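You operate a simulated robot arm through the tools that you are given. There is no shell and no other tool. Be economical: measure what you need, move in short steps, check, and stop when the job is done.

Carry out the task below with a simulated robot arm. There is one attempt and no reset: what you move stays moved.

## Task
Put the small eye bolt marked "29" from the top of the grey bench on top of the vent grille.

It is judged by the outcome, as a careful person would: the job done as asked, and still so three seconds after it is handed in. It fails if anything else is knocked over, pushed out of place, dropped, spilled or broken.

## Robot
A 6-joint arm with a two-finger parallel gripper, fixed in place. Base frame: the origin is at the foot of the arm, x ahead of it, y to its left, z up; the work surface is at about z = 0. Readings come in mm, degrees, newtons and seconds.
With the tool pointing down near the work surface it reaches from about 160 to 420 mm from the base axis. Its first joint turns from -66.0 to 66.0 degrees. Payload 1.57 kg.
The TCP is the grasp point between the finger pads, 30 mm short of the fingertips. In the tool frame z runs along the fingers and y along their closing line. Largest opening 80 mm; finger width 17, thickness 12; the body of the gripper, 40 by 82 mm, starts 80 mm behind the TCP.
Orientation is told as [roll, pitch, yaw] about the base's x, y, z axes, in that order, counted from this pose: with the fingers straight down and closing along the base's y, the tool's x points along the base's -x, its y along +y and its z along -z.

## Interface
- The arm moves only by the tool apply_moves. Its argument "deltas" is a list of rows, each a list of 4 numbers: the shift along the tool's x, y, z in mm, then the turn about the tool's z in degrees. In form: [[dx, dy, dz, twist], ...]. A call has 1 to 12 rows; each row shifts and turns the commanded pose from where the row before left it, along the tool's axes as they then stand. "grip" is the finger opening in mm, from 0 to 80, set as the call begins (left out, the last holds). A row lasts 0.2 s, in which the tool goes at most 50 mm and 8.6 degrees; a call with a longer step from one row to the next is refused whole, and so is a gripper value outside its range. A pose out of reach is approached as far as the arm can. The call stops where the force on the tool passes 40 N (or 10 N more than at its start, if that is more) or the arm is blocked; 0.2 s more then pass. The fingers move at their own pace (about 153 mm/s each) and stop on an object; they squeeze with about 32 N. The grip force told is the motor's: it shows also when the fingers shut on nothing. Time passes only in rows, and 0.2 s behind the last, so rows that do not move let the fingers close. The reply holds the time, the measured pose of the TCP, the force on the tool along the base axes, the opening and the grip force, in the units named above and with some noise, and new pictures: "show" is both (left out), scene, wrist or none.
- Cameras (640 x 400 px; columns grow to the right, rows downward): "scene" is fixed at [51.5, -332.6, 415.6]; the picture's right is [0.79, -0.61, 0.00], its down [-0.40, -0.52, -0.75] and it looks along [0.46, 0.60, -0.66] (base axes); focal length 233 px, centre (320, 200). "wrist" rides on the gripper at [-32, 0, -78] in the tool frame; the picture's right is [0.00, -1.00, 0.00], its down [0.97, 0.00, -0.24] and it looks along [0.24, 0.00, 0.97] (tool axes); focal length 218 px, centre (320, 200). There is no depth. A picture from a camera that has moved, and an enlarged one, comes with that camera's place and axes in the base frame and with its lens.
- enlarge(camera, box): a new picture of the part [left, top, right, bottom] of that camera's present view, enlarged. No time passes.
- finish_job(): hands the job in; it is judged then, once.

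Work in short steps. Places have to be worked out from the pictures, the camera data and where the tool is seen: move nearer, look again, correct. Check each grasp and each placing, and mend what went wrong. You have 90 turns and 150 pictures in all, those below and enlarged ones among them. Open the gripper and draw the arm clear of the work before you hand the job in, unless the task says otherwise; then end with one line.

The tools are called after "Request:" as a command line: name --pt "numbers of a row" for each row, then --argument value for the rest, lists and objects as JSON in quotes. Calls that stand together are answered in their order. apply_moves: Moves the arm, as the interface text tells. Its arguments: {"type":"object","properties":{"deltas":{"type":"array","items":{"type":"array","items":{"type":"number"}}},"grip":{"type":"number"},"show":{"type":"string","enum":["both","scene","wrist","none"]}},"required":["deltas"]} The other tools are called the same way: enlarge (camera, box) takes an enlarged picture of a part of a camera's view; finish_job () hands the job in.

At the start:

```text
time: 0.0
position: [173.7, -149.4, 252.5]
ee_rot: [0.0, -0.1, -0.1]
contact_force: [-0.3, -0.4, -0.2]
gripper_width: 80.1
finger_force: 0.0
```

scene: 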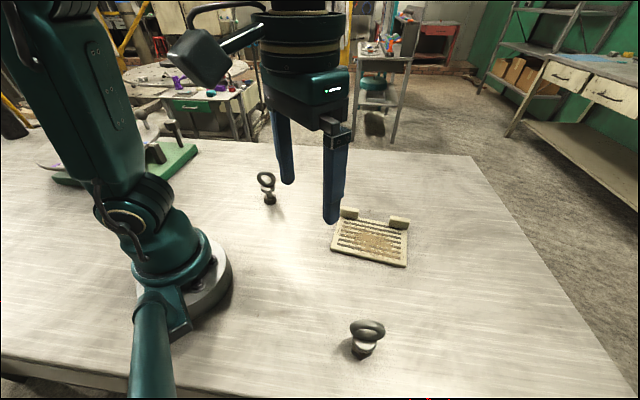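
wrist: 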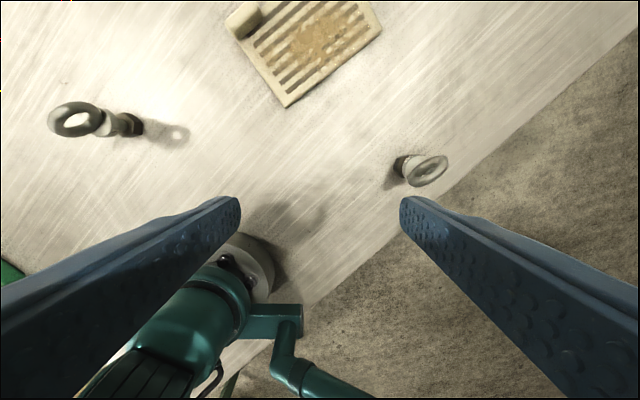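

Two eye bolts are visible; I'll enlarge both to find the mark "29".

Request:
enlarge --camera "scene" --box '[335, 305, 399, 369]'

Request:
enlarge --camera "scene" --box '[240, 160, 300, 214]'

Request:
enlarge --camera "wrist" --box '[40, 80, 200, 180]'

Request:
enlarge --camera "wrist" --box '[370, 130, 466, 210]'

```text
6.25 times, centred on (367, 337) of scene
camera zoom: at [51.5, -332.6, 415.6], right [0.79, -0.61, 0.0], down [-0.4, -0.52, -0.75], along [0.46, 0.6, -0.66], focal length 1457 px, centre (26, -656)
```

zoom: 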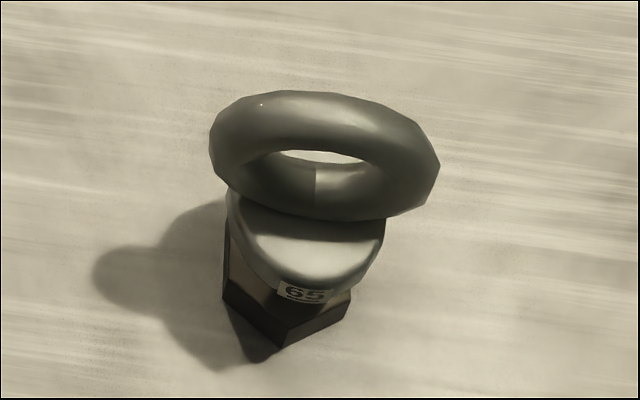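

```text
7.41 times, centred on (270, 187) of scene
camera zoom: at [51.5, -332.6, 415.6], right [0.79, -0.61, 0.0], down [-0.4, -0.52, -0.75], along [0.46, 0.6, -0.66], focal length 1727 px, centre (690, 296)
```

zoom: 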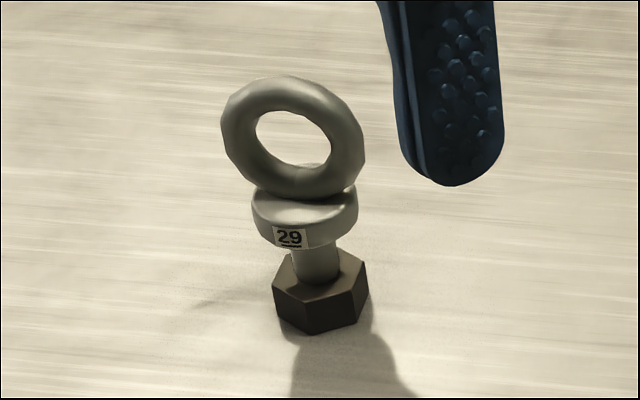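

```text
4.00 times, centred on (120, 130) of wrist
camera zoom: at [205.8, -149.5, 330.4], right [0.0, -1.0, 0.0], down [-0.97, 0.0, 0.24], along [-0.24, 0.0, -0.97], focal length 873 px, centre (1120, 480)
```

zoom: 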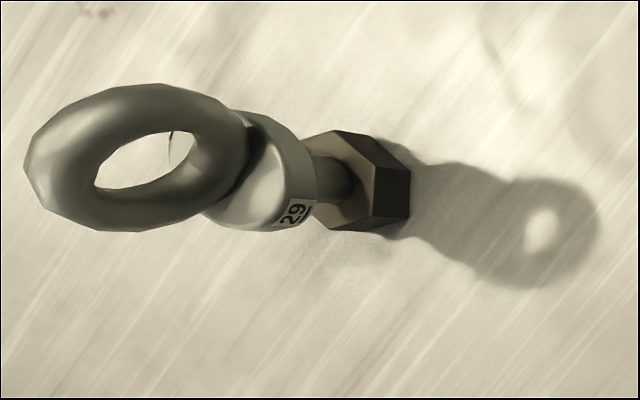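

```text
5.00 times, centred on (418, 170) of wrist
camera zoom: at [205.8, -149.5, 330.4], right [0.0, -1.0, 0.0], down [-0.97, 0.0, 0.24], along [-0.24, 0.0, -0.97], focal length 1091 px, centre (-170, 350)
```

zoom: 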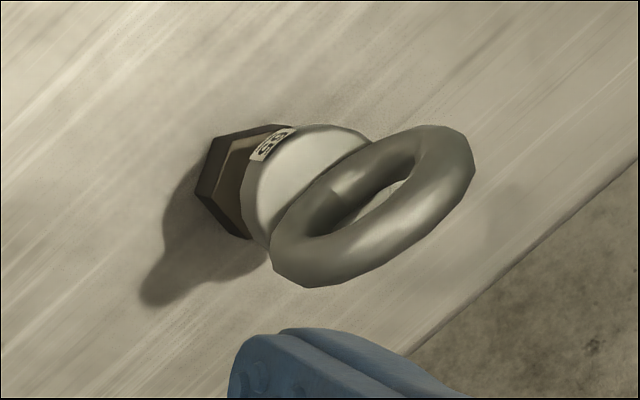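

The bolt marked "29" is the left one; both views place it at about (232, 121), ring top near z ≈ 98. I'll move above it, staying high.

Request:
apply_moves --pt "-10 38 0 0" --pt "-10 38 0 0" --pt "-10 38 0 0" --pt "-10 38 0 0" --pt "-6 38 0 0" --pt "-6 38 0 0" --pt "-6 38 0 0" --pt "0 4 0 0" --pt "0 0 0 0"

```text
time: 2.0
position: [233.6, 120.9, 252.0]
ee_rot: [0.0, -0.2, 0.0]
contact_force: [-0.7, 0.3, 0.4]
gripper_width: 79.8
finger_force: 0.1
camera wrist: at [264.3, 122.4, 329.7], right [0.0, -1.0, 0.0], down [-0.97, 0.0, 0.24], along [-0.24, 0.0, -0.97], focal length 218 px, centre (320, 200)
```

scene: 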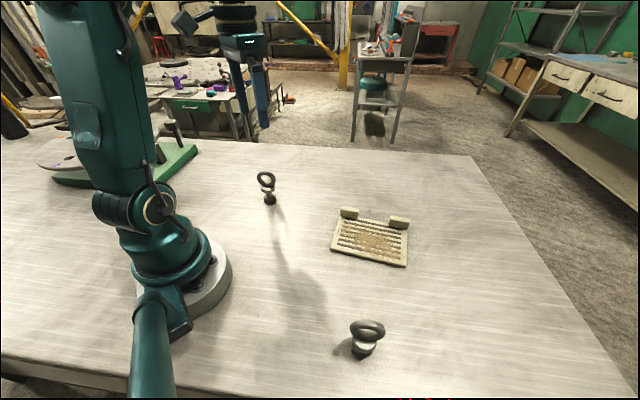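
wrist: 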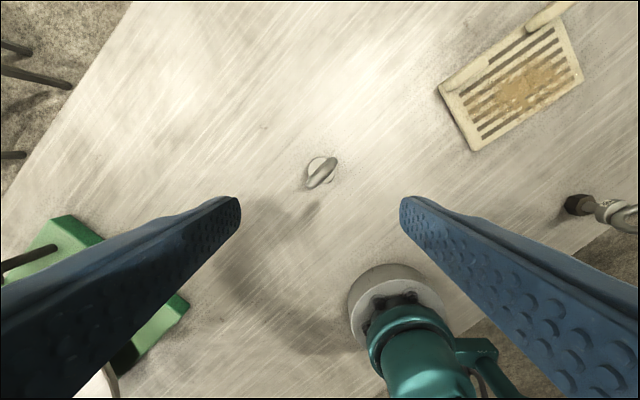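

The bolt sits nearly below the tool; I enlarge to measure its centre, the ring's direction, and the grille.

Request:
enlarge --camera "wrist" --box '[280, 145, 360, 195]'

Request:
enlarge --camera "scene" --box '[320, 195, 424, 275]'

Request:
enlarge --camera "wrist" --box '[420, 0, 610, 160]'

Request:
enlarge --camera "scene" --box '[240, 160, 300, 214]'

```text
8.00 times, centred on (320, 170) of wrist
camera zoom: at [264.3, 122.4, 329.7], right [0.0, -1.0, 0.0], down [-0.97, 0.0, 0.24], along [-0.24, 0.0, -0.97], focal length 1746 px, centre (320, 440)
```

zoom: 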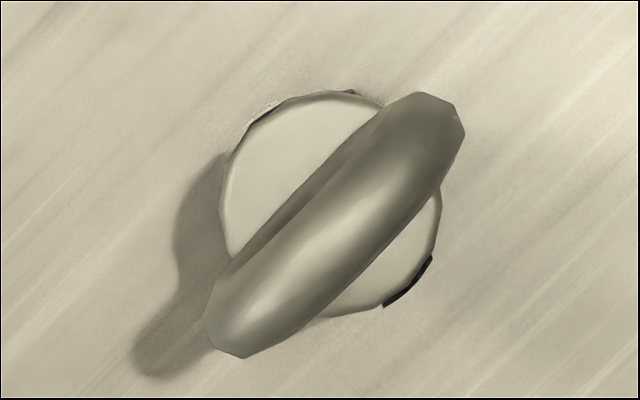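

```text
5.00 times, centred on (372, 235) of scene
camera zoom: at [51.5, -332.6, 415.6], right [0.79, -0.61, 0.0], down [-0.4, -0.52, -0.75], along [0.46, 0.6, -0.66], focal length 1165 px, centre (60, 25)
```

zoom: 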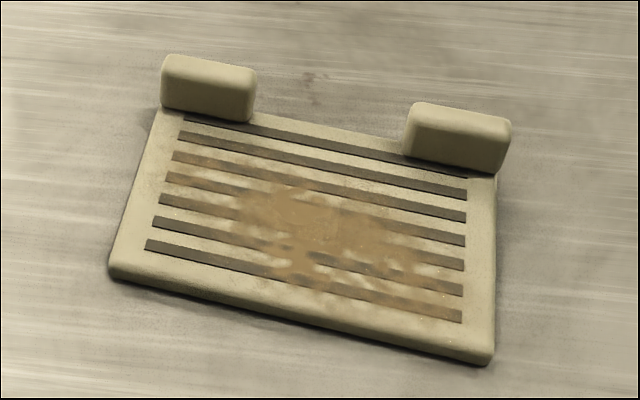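

```text
2.50 times, centred on (515, 80) of wrist
camera zoom: at [264.3, 122.4, 329.7], right [0.0, -1.0, 0.0], down [-0.97, 0.0, 0.24], along [-0.24, 0.0, -0.97], focal length 546 px, centre (-168, 500)
```

zoom: 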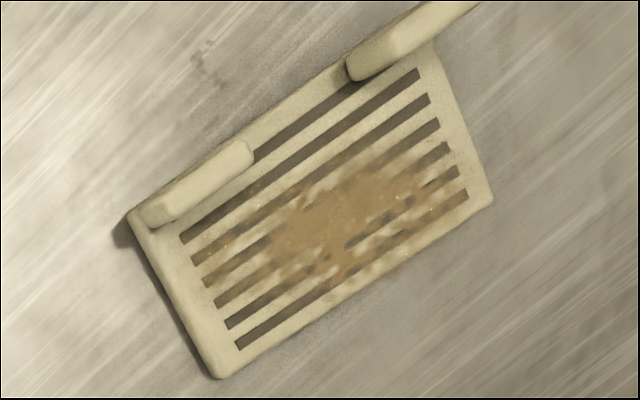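

```text
7.41 times, centred on (270, 187) of scene
camera zoom: at [51.5, -332.6, 415.6], right [0.79, -0.61, 0.0], down [-0.4, -0.52, -0.75], along [0.46, 0.6, -0.66], focal length 1727 px, centre (690, 296)
```

zoom: 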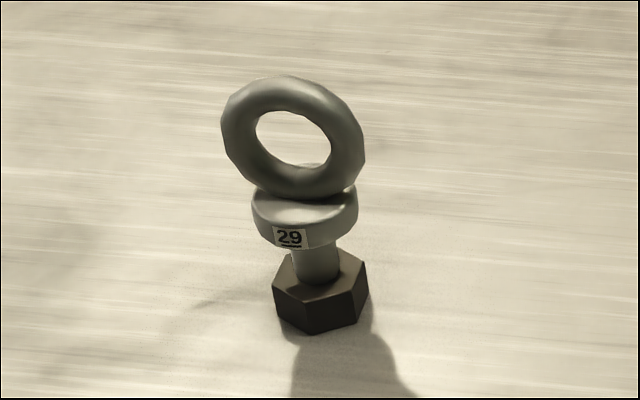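

The bolt axis is at (233.7, 120.5): collar about 35 mm wide at z 39–50, ring plane along (+x, −y). I'll twist 45° so the fingers close across the ring's flat direction, lower to just above the ring, and check.

Request:
apply_moves --pt "0 0 15 7.5" --pt "0 0 15 7.5" --pt "0 0 15 7.5" --pt "0 0 15 7.5" --pt "0 0 15 7.5" --pt "0 0 15 7.5" --pt "0 0 15 0" --pt "0 0 5 0" --pt "0 0 0 0" --grip 80

```text
time: 4.0
position: [231.1, 120.9, 142.3]
ee_rot: [0.0, -0.2, -45.0]
contact_force: [0.8, 0.3, -0.1]
gripper_width: 80.0
finger_force: 0.0
camera wrist: at [253.0, 97.7, 220.2], right [-0.71, -0.71, 0.0], down [-0.69, 0.69, 0.24], along [-0.17, 0.17, -0.97], focal length 218 px, centre (320, 200)
```

scene: 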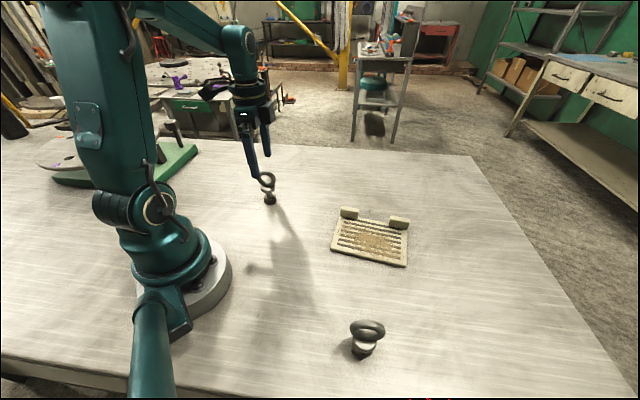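
wrist: 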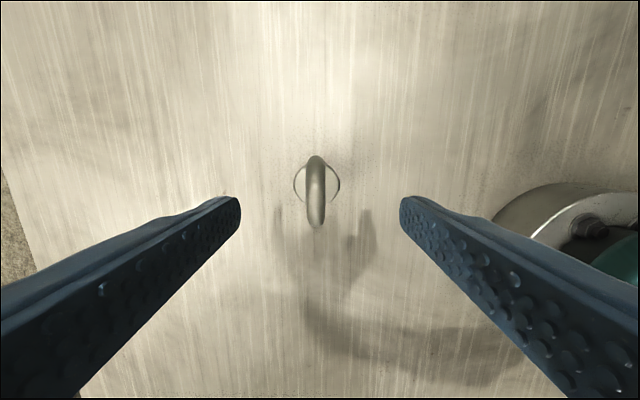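

Ring is edge-on and centred between the fingers; it lies about 2 mm toward the image top. I'll shift that and descend to z ≈ 47.

Request:
apply_moves --pt "-2 0 15 0" --pt "0 0 15 0" --pt "0 0 15 0" --pt "0 0 15 0" --pt "0 0 15 0" --pt "0 0 12 0" --pt "0 0 8 0" --pt "0 0 0 0" --grip 80

```text
time: 5.8
position: [230.9, 119.2, 47.7]
ee_rot: [0.0, -0.1, -45.1]
contact_force: [-0.2, 1.3, 0.3]
gripper_width: 80.2
finger_force: 0.0
camera wrist: at [253.7, 97.0, 125.4], right [-0.71, -0.71, 0.0], down [-0.69, 0.69, 0.24], along [-0.17, 0.17, -0.97], focal length 218 px, centre (320, 200)
```

scene: 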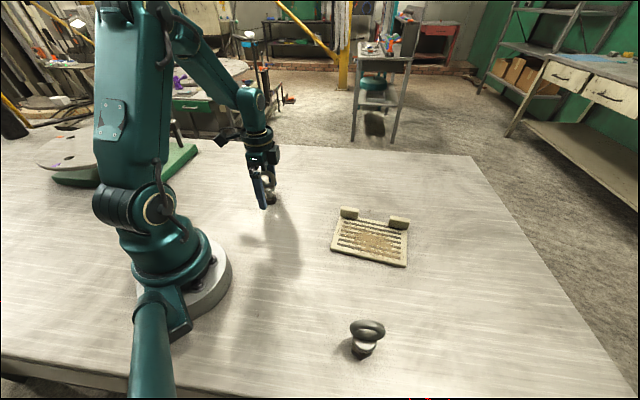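
wrist: 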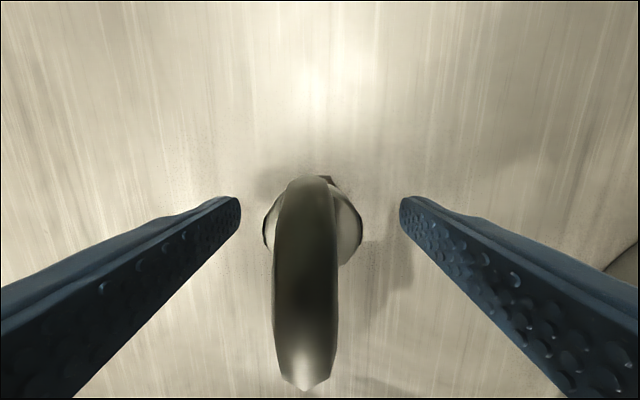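

The collar is level with the TCP and ~2.5 mm to the left (tool +y). I correct this, then close.

Request:
apply_moves --pt "0 2.5 0 0" --pt "0 0 0 0" --grip 80 --show "wrist"

Request:
apply_moves --pt "0 0 0 0" --pt "0 0 0 0" --pt "0 0 0 0" --grip 20

```text
time: 6.4
position: [233.2, 121.3, 46.8]
ee_rot: [0.0, -0.2, -45.0]
contact_force: [-0.2, -0.6, -0.1]
gripper_width: 80.0
finger_force: 0.1
camera wrist: at [256.4, 98.1, 125.3], right [-0.71, -0.71, 0.0], down [-0.69, 0.69, 0.24], along [-0.17, 0.17, -0.97], focal length 218 px, centre (320, 200)
```

wrist: 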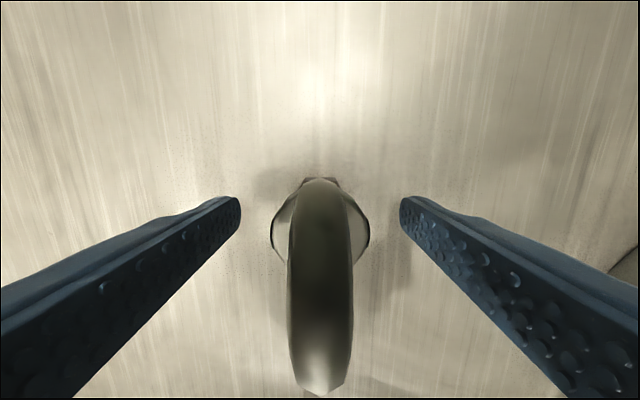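

```text
time: 7.2
position: [232.4, 120.8, 47.4]
ee_rot: [0.0, -0.1, -45.0]
contact_force: [-0.3, -1.0, -0.1]
gripper_width: 33.8
finger_force: 32.0
camera wrist: at [256.3, 98.1, 125.2], right [-0.71, -0.71, 0.0], down [-0.69, 0.69, 0.24], along [-0.17, 0.17, -0.97], focal length 218 px, centre (320, 200)
```

scene: 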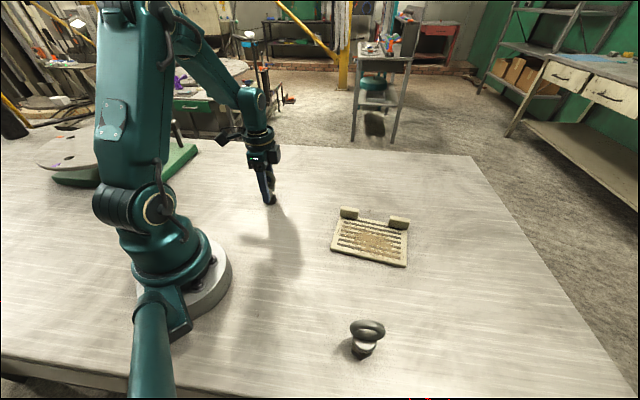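
wrist: 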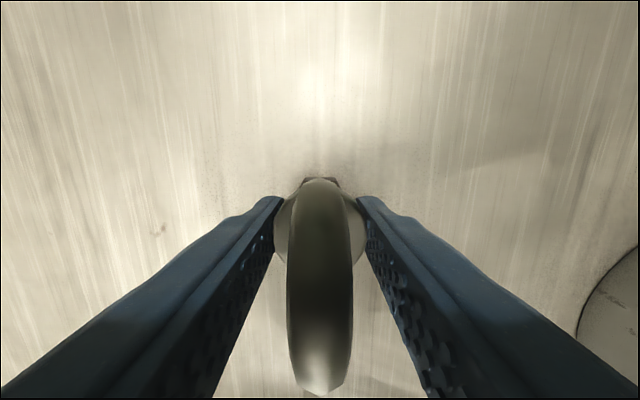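

The collar is gripped at 33.8 mm with 32 N. I lift 100 mm and check that it comes along.

Request:
apply_moves --pt "0 0 -5 0" --pt "0 0 -15 0" --pt "0 0 -20 0" --pt "0 0 -20 0" --pt "0 0 -20 0" --pt "0 0 -20 0" --pt "0 0 0 0"

```text
time: 8.8
position: [233.8, 122.3, 147.9]
ee_rot: [0.0, -0.1, -45.0]
contact_force: [-0.6, 1.2, -0.9]
gripper_width: 33.9
finger_force: 32.4
camera wrist: at [258.1, 99.6, 226.1], right [-0.71, -0.71, 0.0], down [-0.69, 0.69, 0.24], along [-0.17, 0.17, -0.97], focal length 218 px, centre (320, 200)
```

scene: 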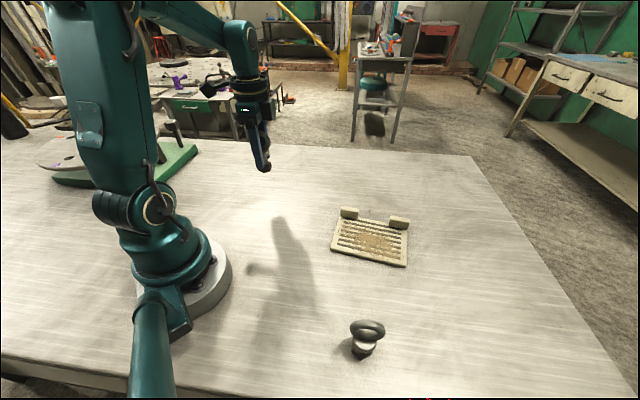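
wrist: 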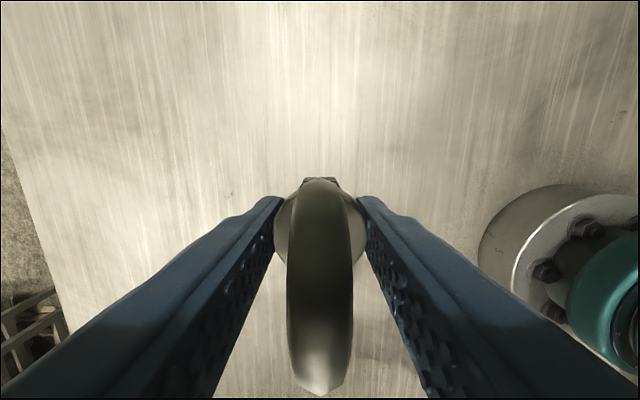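

The bolt is held upright. I'll turn −82° in place so the fingers will close along the grille's long side, clear of its two upright blocks.

Request:
apply_moves --pt "0 0 0 -8.2" --pt "0 0 0 -8.2" --pt "0 0 0 -8.2" --pt "0 0 0 -8.2" --pt "0 0 0 -8.2" --pt "0 0 0 -8.2" --pt "0 0 0 -8.2" --pt "0 0 0 -8.2" --pt "0 0 0 -8.2" --pt "0 0 0 -8.2" --pt "0 0 0 0" --show "none"

Request:
apply_moves --pt "5 -19.3 0 0" --pt "7.3 -28 0 0" --pt "7.3 -28 0 0" --pt "7.3 -28 0 0" --pt "7.3 -28 0 0" --pt "7.3 -28 0 0" --pt "7.3 -28 0 0" --pt "7.3 -28 0 0" --pt "7.3 -28 0 0" --pt "5 -19.3 0 0" --pt "2.6 -7.9 0 0" --pt "0 0 0 0"

```text
time: 11.2
position: [234.2, 120.0, 146.9]
ee_rot: [-0.1, 0.0, 37.1]
contact_force: [-0.3, -0.2, -1.7]
gripper_width: 34.0
finger_force: 32.3
```

```text
time: 13.8
position: [339.3, -140.0, 146.3]
ee_rot: [0.0, 0.0, 37.1]
contact_force: [-0.1, 0.7, -1.9]
gripper_width: 33.6
finger_force: 31.9
camera wrist: at [365.6, -118.8, 225.1], right [0.6, -0.8, 0.0], down [-0.77, -0.58, 0.24], along [-0.19, -0.14, -0.97], focal length 218 px, centre (320, 200)
```

scene: 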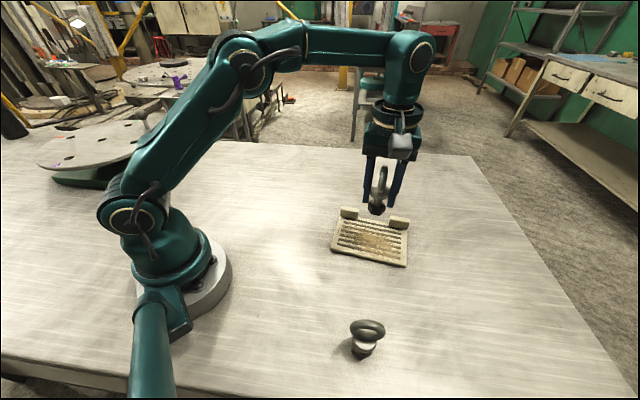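
wrist: 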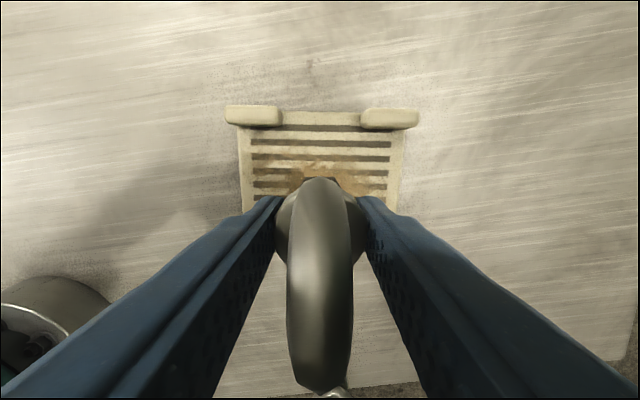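

Centred over the grille: TCP is about 45 mm from the front edge, and the fingers are clear of the blocks. I descend to z ≈ 67.

Request:
apply_moves --pt "0 0 15 0" --pt "0 0 15 0" --pt "0 0 15 0" --pt "0 0 15 0" --pt "0 0 12 0" --pt "0 0 7 0" --pt "0 0 0 0"

Request:
enlarge --camera "scene" --box '[320, 180, 424, 275]'

```text
time: 15.4
position: [340.2, -139.9, 66.5]
ee_rot: [0.1, 0.1, 37.0]
contact_force: [-0.5, 0.2, -1.2]
gripper_width: 33.7
finger_force: 32.0
camera wrist: at [365.8, -118.7, 144.8], right [0.6, -0.8, 0.0], down [-0.78, -0.58, 0.24], along [-0.19, -0.14, -0.97], focal length 218 px, centre (320, 200)
```

scene: 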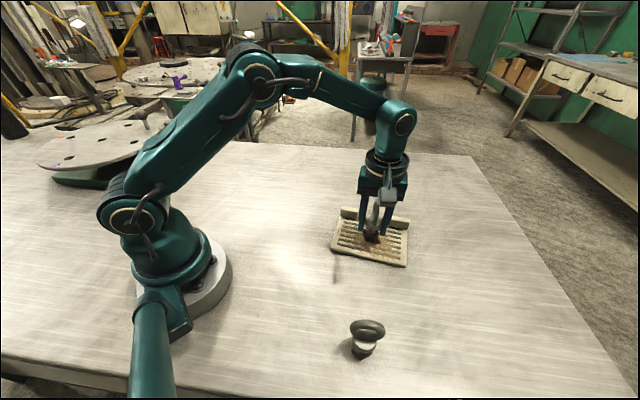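
wrist: 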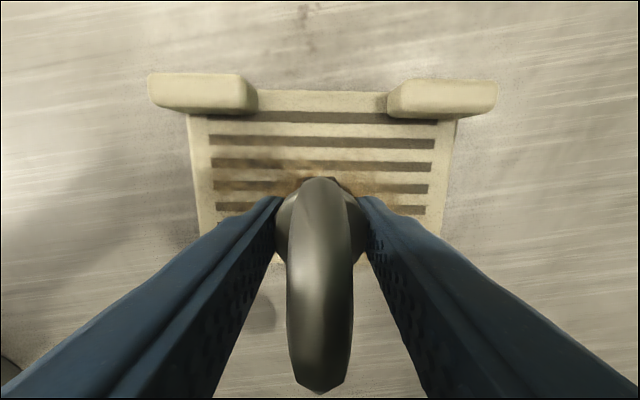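

```text
4.21 times, centred on (372, 228) of scene
camera zoom: at [51.5, -332.6, 415.6], right [0.79, -0.61, 0.0], down [-0.4, -0.52, -0.75], along [0.46, 0.6, -0.66], focal length 981 px, centre (101, 84)
```

zoom: 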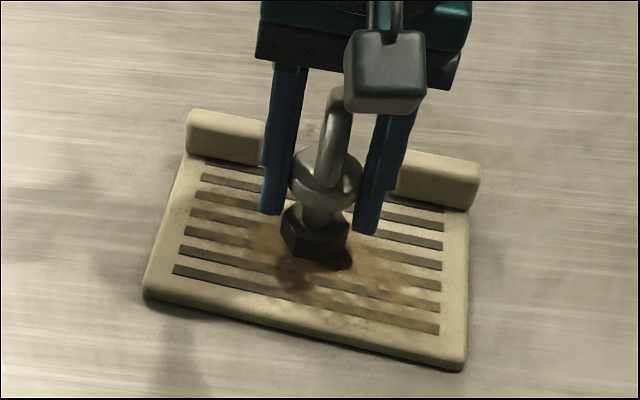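

Base of the bolt is roughly 10 mm above the grille plate, well positioned. I lower in small steps, watching the force.

Request:
apply_moves --pt "0 0 3 0" --pt "0 0 2 0" --pt "0 0 0 0" --show "none"

Request:
apply_moves --pt "0 0 1.5 0" --pt "0 0 0 0" --show "none"

Request:
apply_moves --pt "0 0 1.5 0" --pt "0 0 0 0"

Request:
enlarge --camera "scene" --box '[340, 205, 404, 265]'

```text
time: 16.2
position: [339.7, -138.0, 62.7]
ee_rot: [0.0, 0.0, 37.0]
contact_force: [-0.8, -0.2, -1.7]
gripper_width: 33.9
finger_force: 31.9
```

```text
time: 16.8
position: [339.9, -137.7, 61.1]
ee_rot: [-0.1, -0.1, 37.1]
contact_force: [0.0, 0.7, -1.7]
gripper_width: 33.7
finger_force: 31.8
```

```text
time: 17.4
position: [339.5, -137.2, 60.4]
ee_rot: [0.0, 0.0, 37.0]
contact_force: [-0.3, 0.3, -0.7]
gripper_width: 34.0
finger_force: 32.4
camera wrist: at [366.3, -117.6, 138.2], right [0.6, -0.8, 0.0], down [-0.78, -0.58, 0.24], along [-0.19, -0.14, -0.97], focal length 218 px, centre (320, 200)
```

scene: 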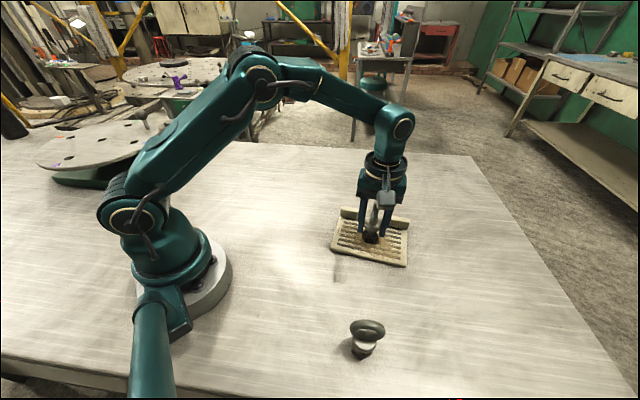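
wrist: 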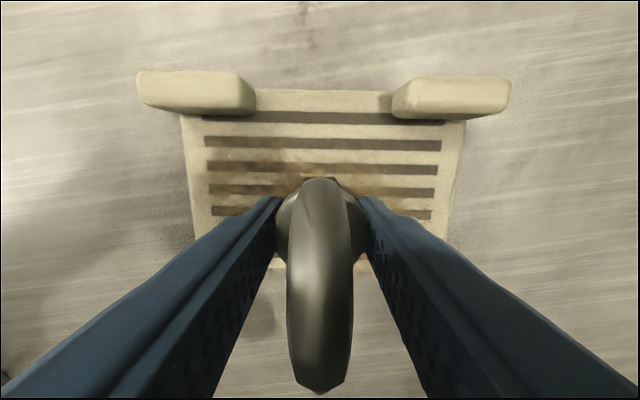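

```text
6.67 times, centred on (372, 235) of scene
camera zoom: at [51.5, -332.6, 415.6], right [0.79, -0.61, 0.0], down [-0.4, -0.52, -0.75], along [0.46, 0.6, -0.66], focal length 1554 px, centre (-27, -33)
```

zoom: 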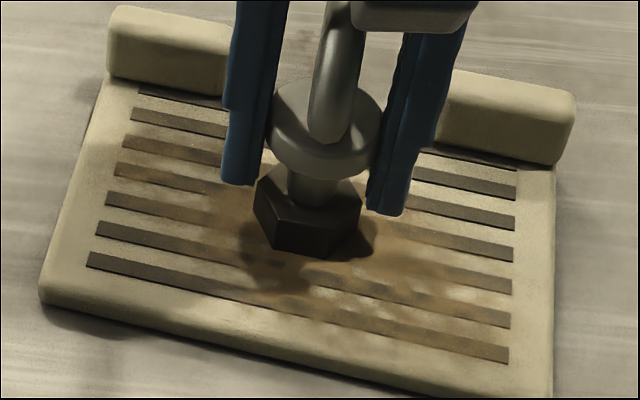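

No contact yet; the base is close to the plate. I continue in 1 mm steps.

Request:
apply_moves --pt "0 0 1 0" --pt "0 0 0 0" --show "none"

Request:
apply_moves --pt "0 0 1 0" --pt "0 0 0 0" --show "none"

Request:
apply_moves --pt "0 0 1 0" --pt "0 0 0 0" --show "none"

```text
time: 18.0
position: [340.5, -137.0, 60.1]
ee_rot: [0.0, 0.0, 37.0]
contact_force: [0.9, -0.6, -1.1]
gripper_width: 33.9
finger_force: 32.2
```

```text
time: 18.6
position: [340.3, -138.3, 58.8]
ee_rot: [0.0, -0.1, 37.1]
contact_force: [-5.4, 1.9, 12.7]
gripper_width: 33.8
finger_force: 32.2
```

```text
time: 19.2
position: [340.9, -138.4, 57.5]
ee_rot: [-0.2, -0.2, 37.1]
contact_force: [-7.0, 5.5, 25.7]
gripper_width: 33.9
finger_force: 32.0
```

Contact: 25 N upward at z ≈ 57.5. I ease up by 1.2 mm to unload and look before releasing.

Request:
apply_moves --pt "0 0 -1.2 0" --pt "0 0 0 0" --show "none"

Request:
enlarge --camera "scene" --box '[340, 205, 404, 265]'

```text
time: 19.8
position: [342.3, -137.5, 58.7]
ee_rot: [-0.1, -0.2, 37.0]
contact_force: [-2.1, 1.8, 15.3]
gripper_width: 34.1
finger_force: 32.5
```

```text
6.67 times, centred on (372, 235) of scene
camera zoom: at [51.5, -332.6, 415.6], right [0.79, -0.61, 0.0], down [-0.4, -0.52, -0.75], along [0.46, 0.6, -0.66], focal length 1554 px, centre (-27, -33)
```

zoom: 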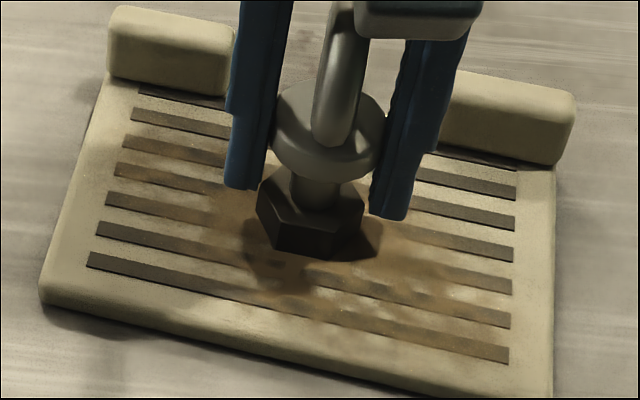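

Still 15 N of load, so I ease up 0.8 mm more.

Request:
apply_moves --pt "0 0 -0.8 0" --pt "0 0 0 0"

Request:
enlarge --camera "scene" --box '[340, 205, 404, 265]'

```text
time: 20.4
position: [339.9, -138.1, 58.5]
ee_rot: [0.1, -0.1, 37.0]
contact_force: [-0.3, -0.9, -1.3]
gripper_width: 34.0
finger_force: 31.5
camera wrist: at [366.2, -118.7, 136.8], right [0.6, -0.8, 0.0], down [-0.77, -0.58, 0.24], along [-0.19, -0.14, -0.97], focal length 218 px, centre (320, 200)
```

scene: 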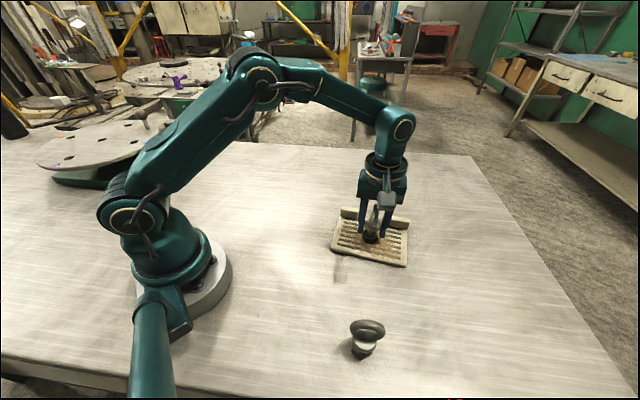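
wrist: 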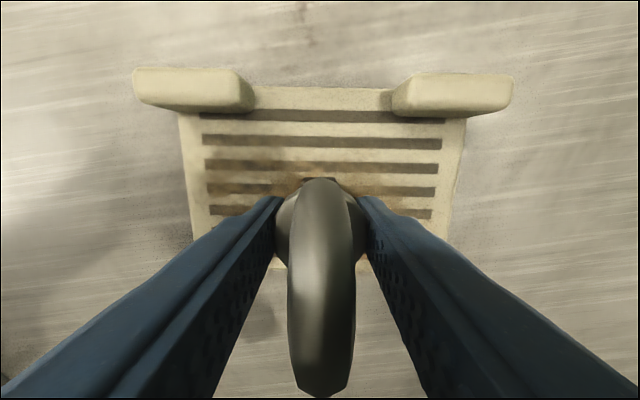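

```text
6.67 times, centred on (372, 235) of scene
camera zoom: at [51.5, -332.6, 415.6], right [0.79, -0.61, 0.0], down [-0.4, -0.52, -0.75], along [0.46, 0.6, -0.66], focal length 1554 px, centre (-27, -33)
```

zoom: 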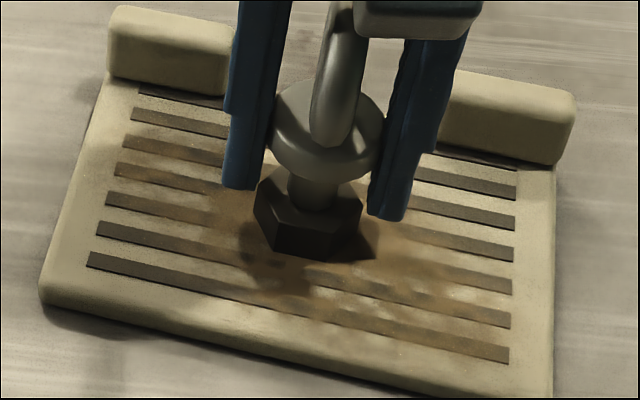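

The load is gone and the bolt is at the surface, upright. I open the gripper.

Request:
apply_moves --pt "0 0 0 0" --grip 37 --show "none"

Request:
apply_moves --pt "0 0 0 0" --pt "0 0 0 0" --pt "0 0 0 0" --grip 76

Request:
enlarge --camera "scene" --box '[330, 195, 414, 275]'

```text
time: 20.8
position: [340.6, -138.7, 59.8]
ee_rot: [-0.1, -0.1, 37.1]
contact_force: [0.3, 0.1, -0.6]
gripper_width: 37.0
finger_force: 0.0
```

```text
time: 21.6
position: [340.8, -139.5, 60.1]
ee_rot: [-0.1, -0.1, 37.0]
contact_force: [0.9, 0.7, -0.7]
gripper_width: 76.0
finger_force: 0.0
camera wrist: at [366.5, -118.7, 137.6], right [0.6, -0.8, 0.0], down [-0.78, -0.58, 0.24], along [-0.19, -0.14, -0.97], focal length 218 px, centre (320, 200)
```

scene: 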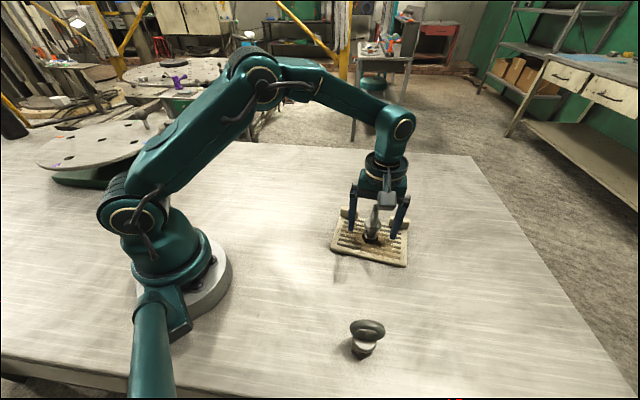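
wrist: 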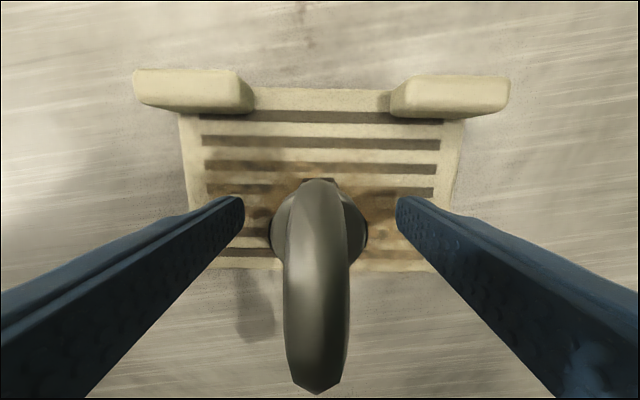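

```text
5.00 times, centred on (372, 235) of scene
camera zoom: at [51.5, -332.6, 415.6], right [0.79, -0.61, 0.0], down [-0.4, -0.52, -0.75], along [0.46, 0.6, -0.66], focal length 1165 px, centre (60, 25)
```

zoom: 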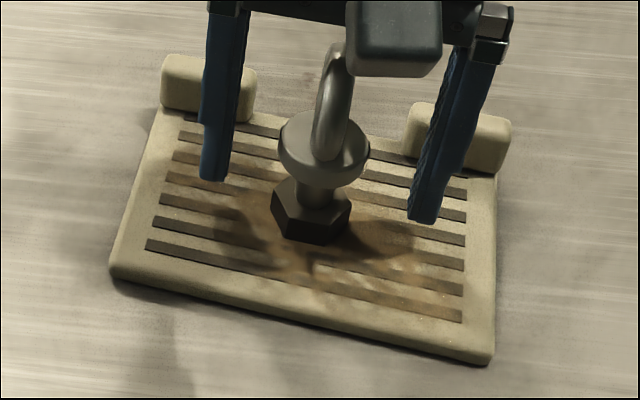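

The bolt stands free and upright on the grille. I raise the arm straight up, clear of it.

Request:
apply_moves --pt "0 0 -10 0" --pt "0 0 -20 0" --pt "0 0 -25 0" --pt "0 0 -25 0" --pt "0 0 -25 0" --pt "0 0 -25 0" --pt "0 0 -20 0" --pt "0 0 0 0" --grip 80

Request:
enlarge --camera "scene" --box '[320, 180, 424, 275]'

```text
time: 23.4
position: [337.5, -135.6, 207.6]
ee_rot: [0.0, 0.0, 37.0]
contact_force: [0.6, -0.3, 0.7]
gripper_width: 80.2
finger_force: 0.0
out of reach, approached as far as the arm can: row 7
camera wrist: at [364.1, -117.8, 285.3], right [0.6, -0.8, 0.0], down [-0.77, -0.58, 0.24], along [-0.19, -0.14, -0.97], focal length 218 px, centre (320, 200)
```

scene: 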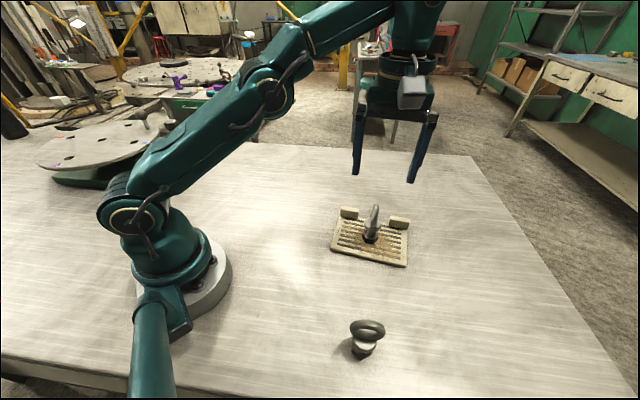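
wrist: 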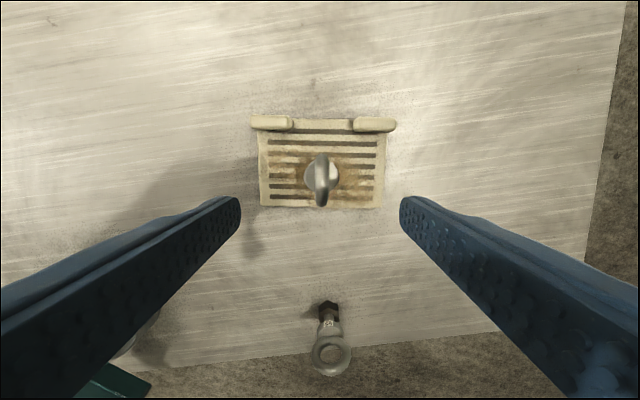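

```text
4.21 times, centred on (372, 228) of scene
camera zoom: at [51.5, -332.6, 415.6], right [0.79, -0.61, 0.0], down [-0.4, -0.52, -0.75], along [0.46, 0.6, -0.66], focal length 981 px, centre (101, 84)
```

zoom: 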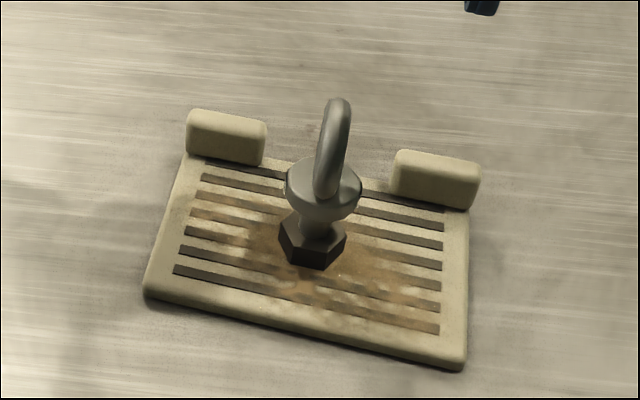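

The bolt stands upright in the middle of the grille, the grille and other bolt are unmoved, and the arm is clear. I hand it in.

Request:
finish_job

```text
The job is handed in.
```

The eye bolt marked "29" is standing upright on top of the vent grille; the gripper is open and clear, and nothing else was moved.
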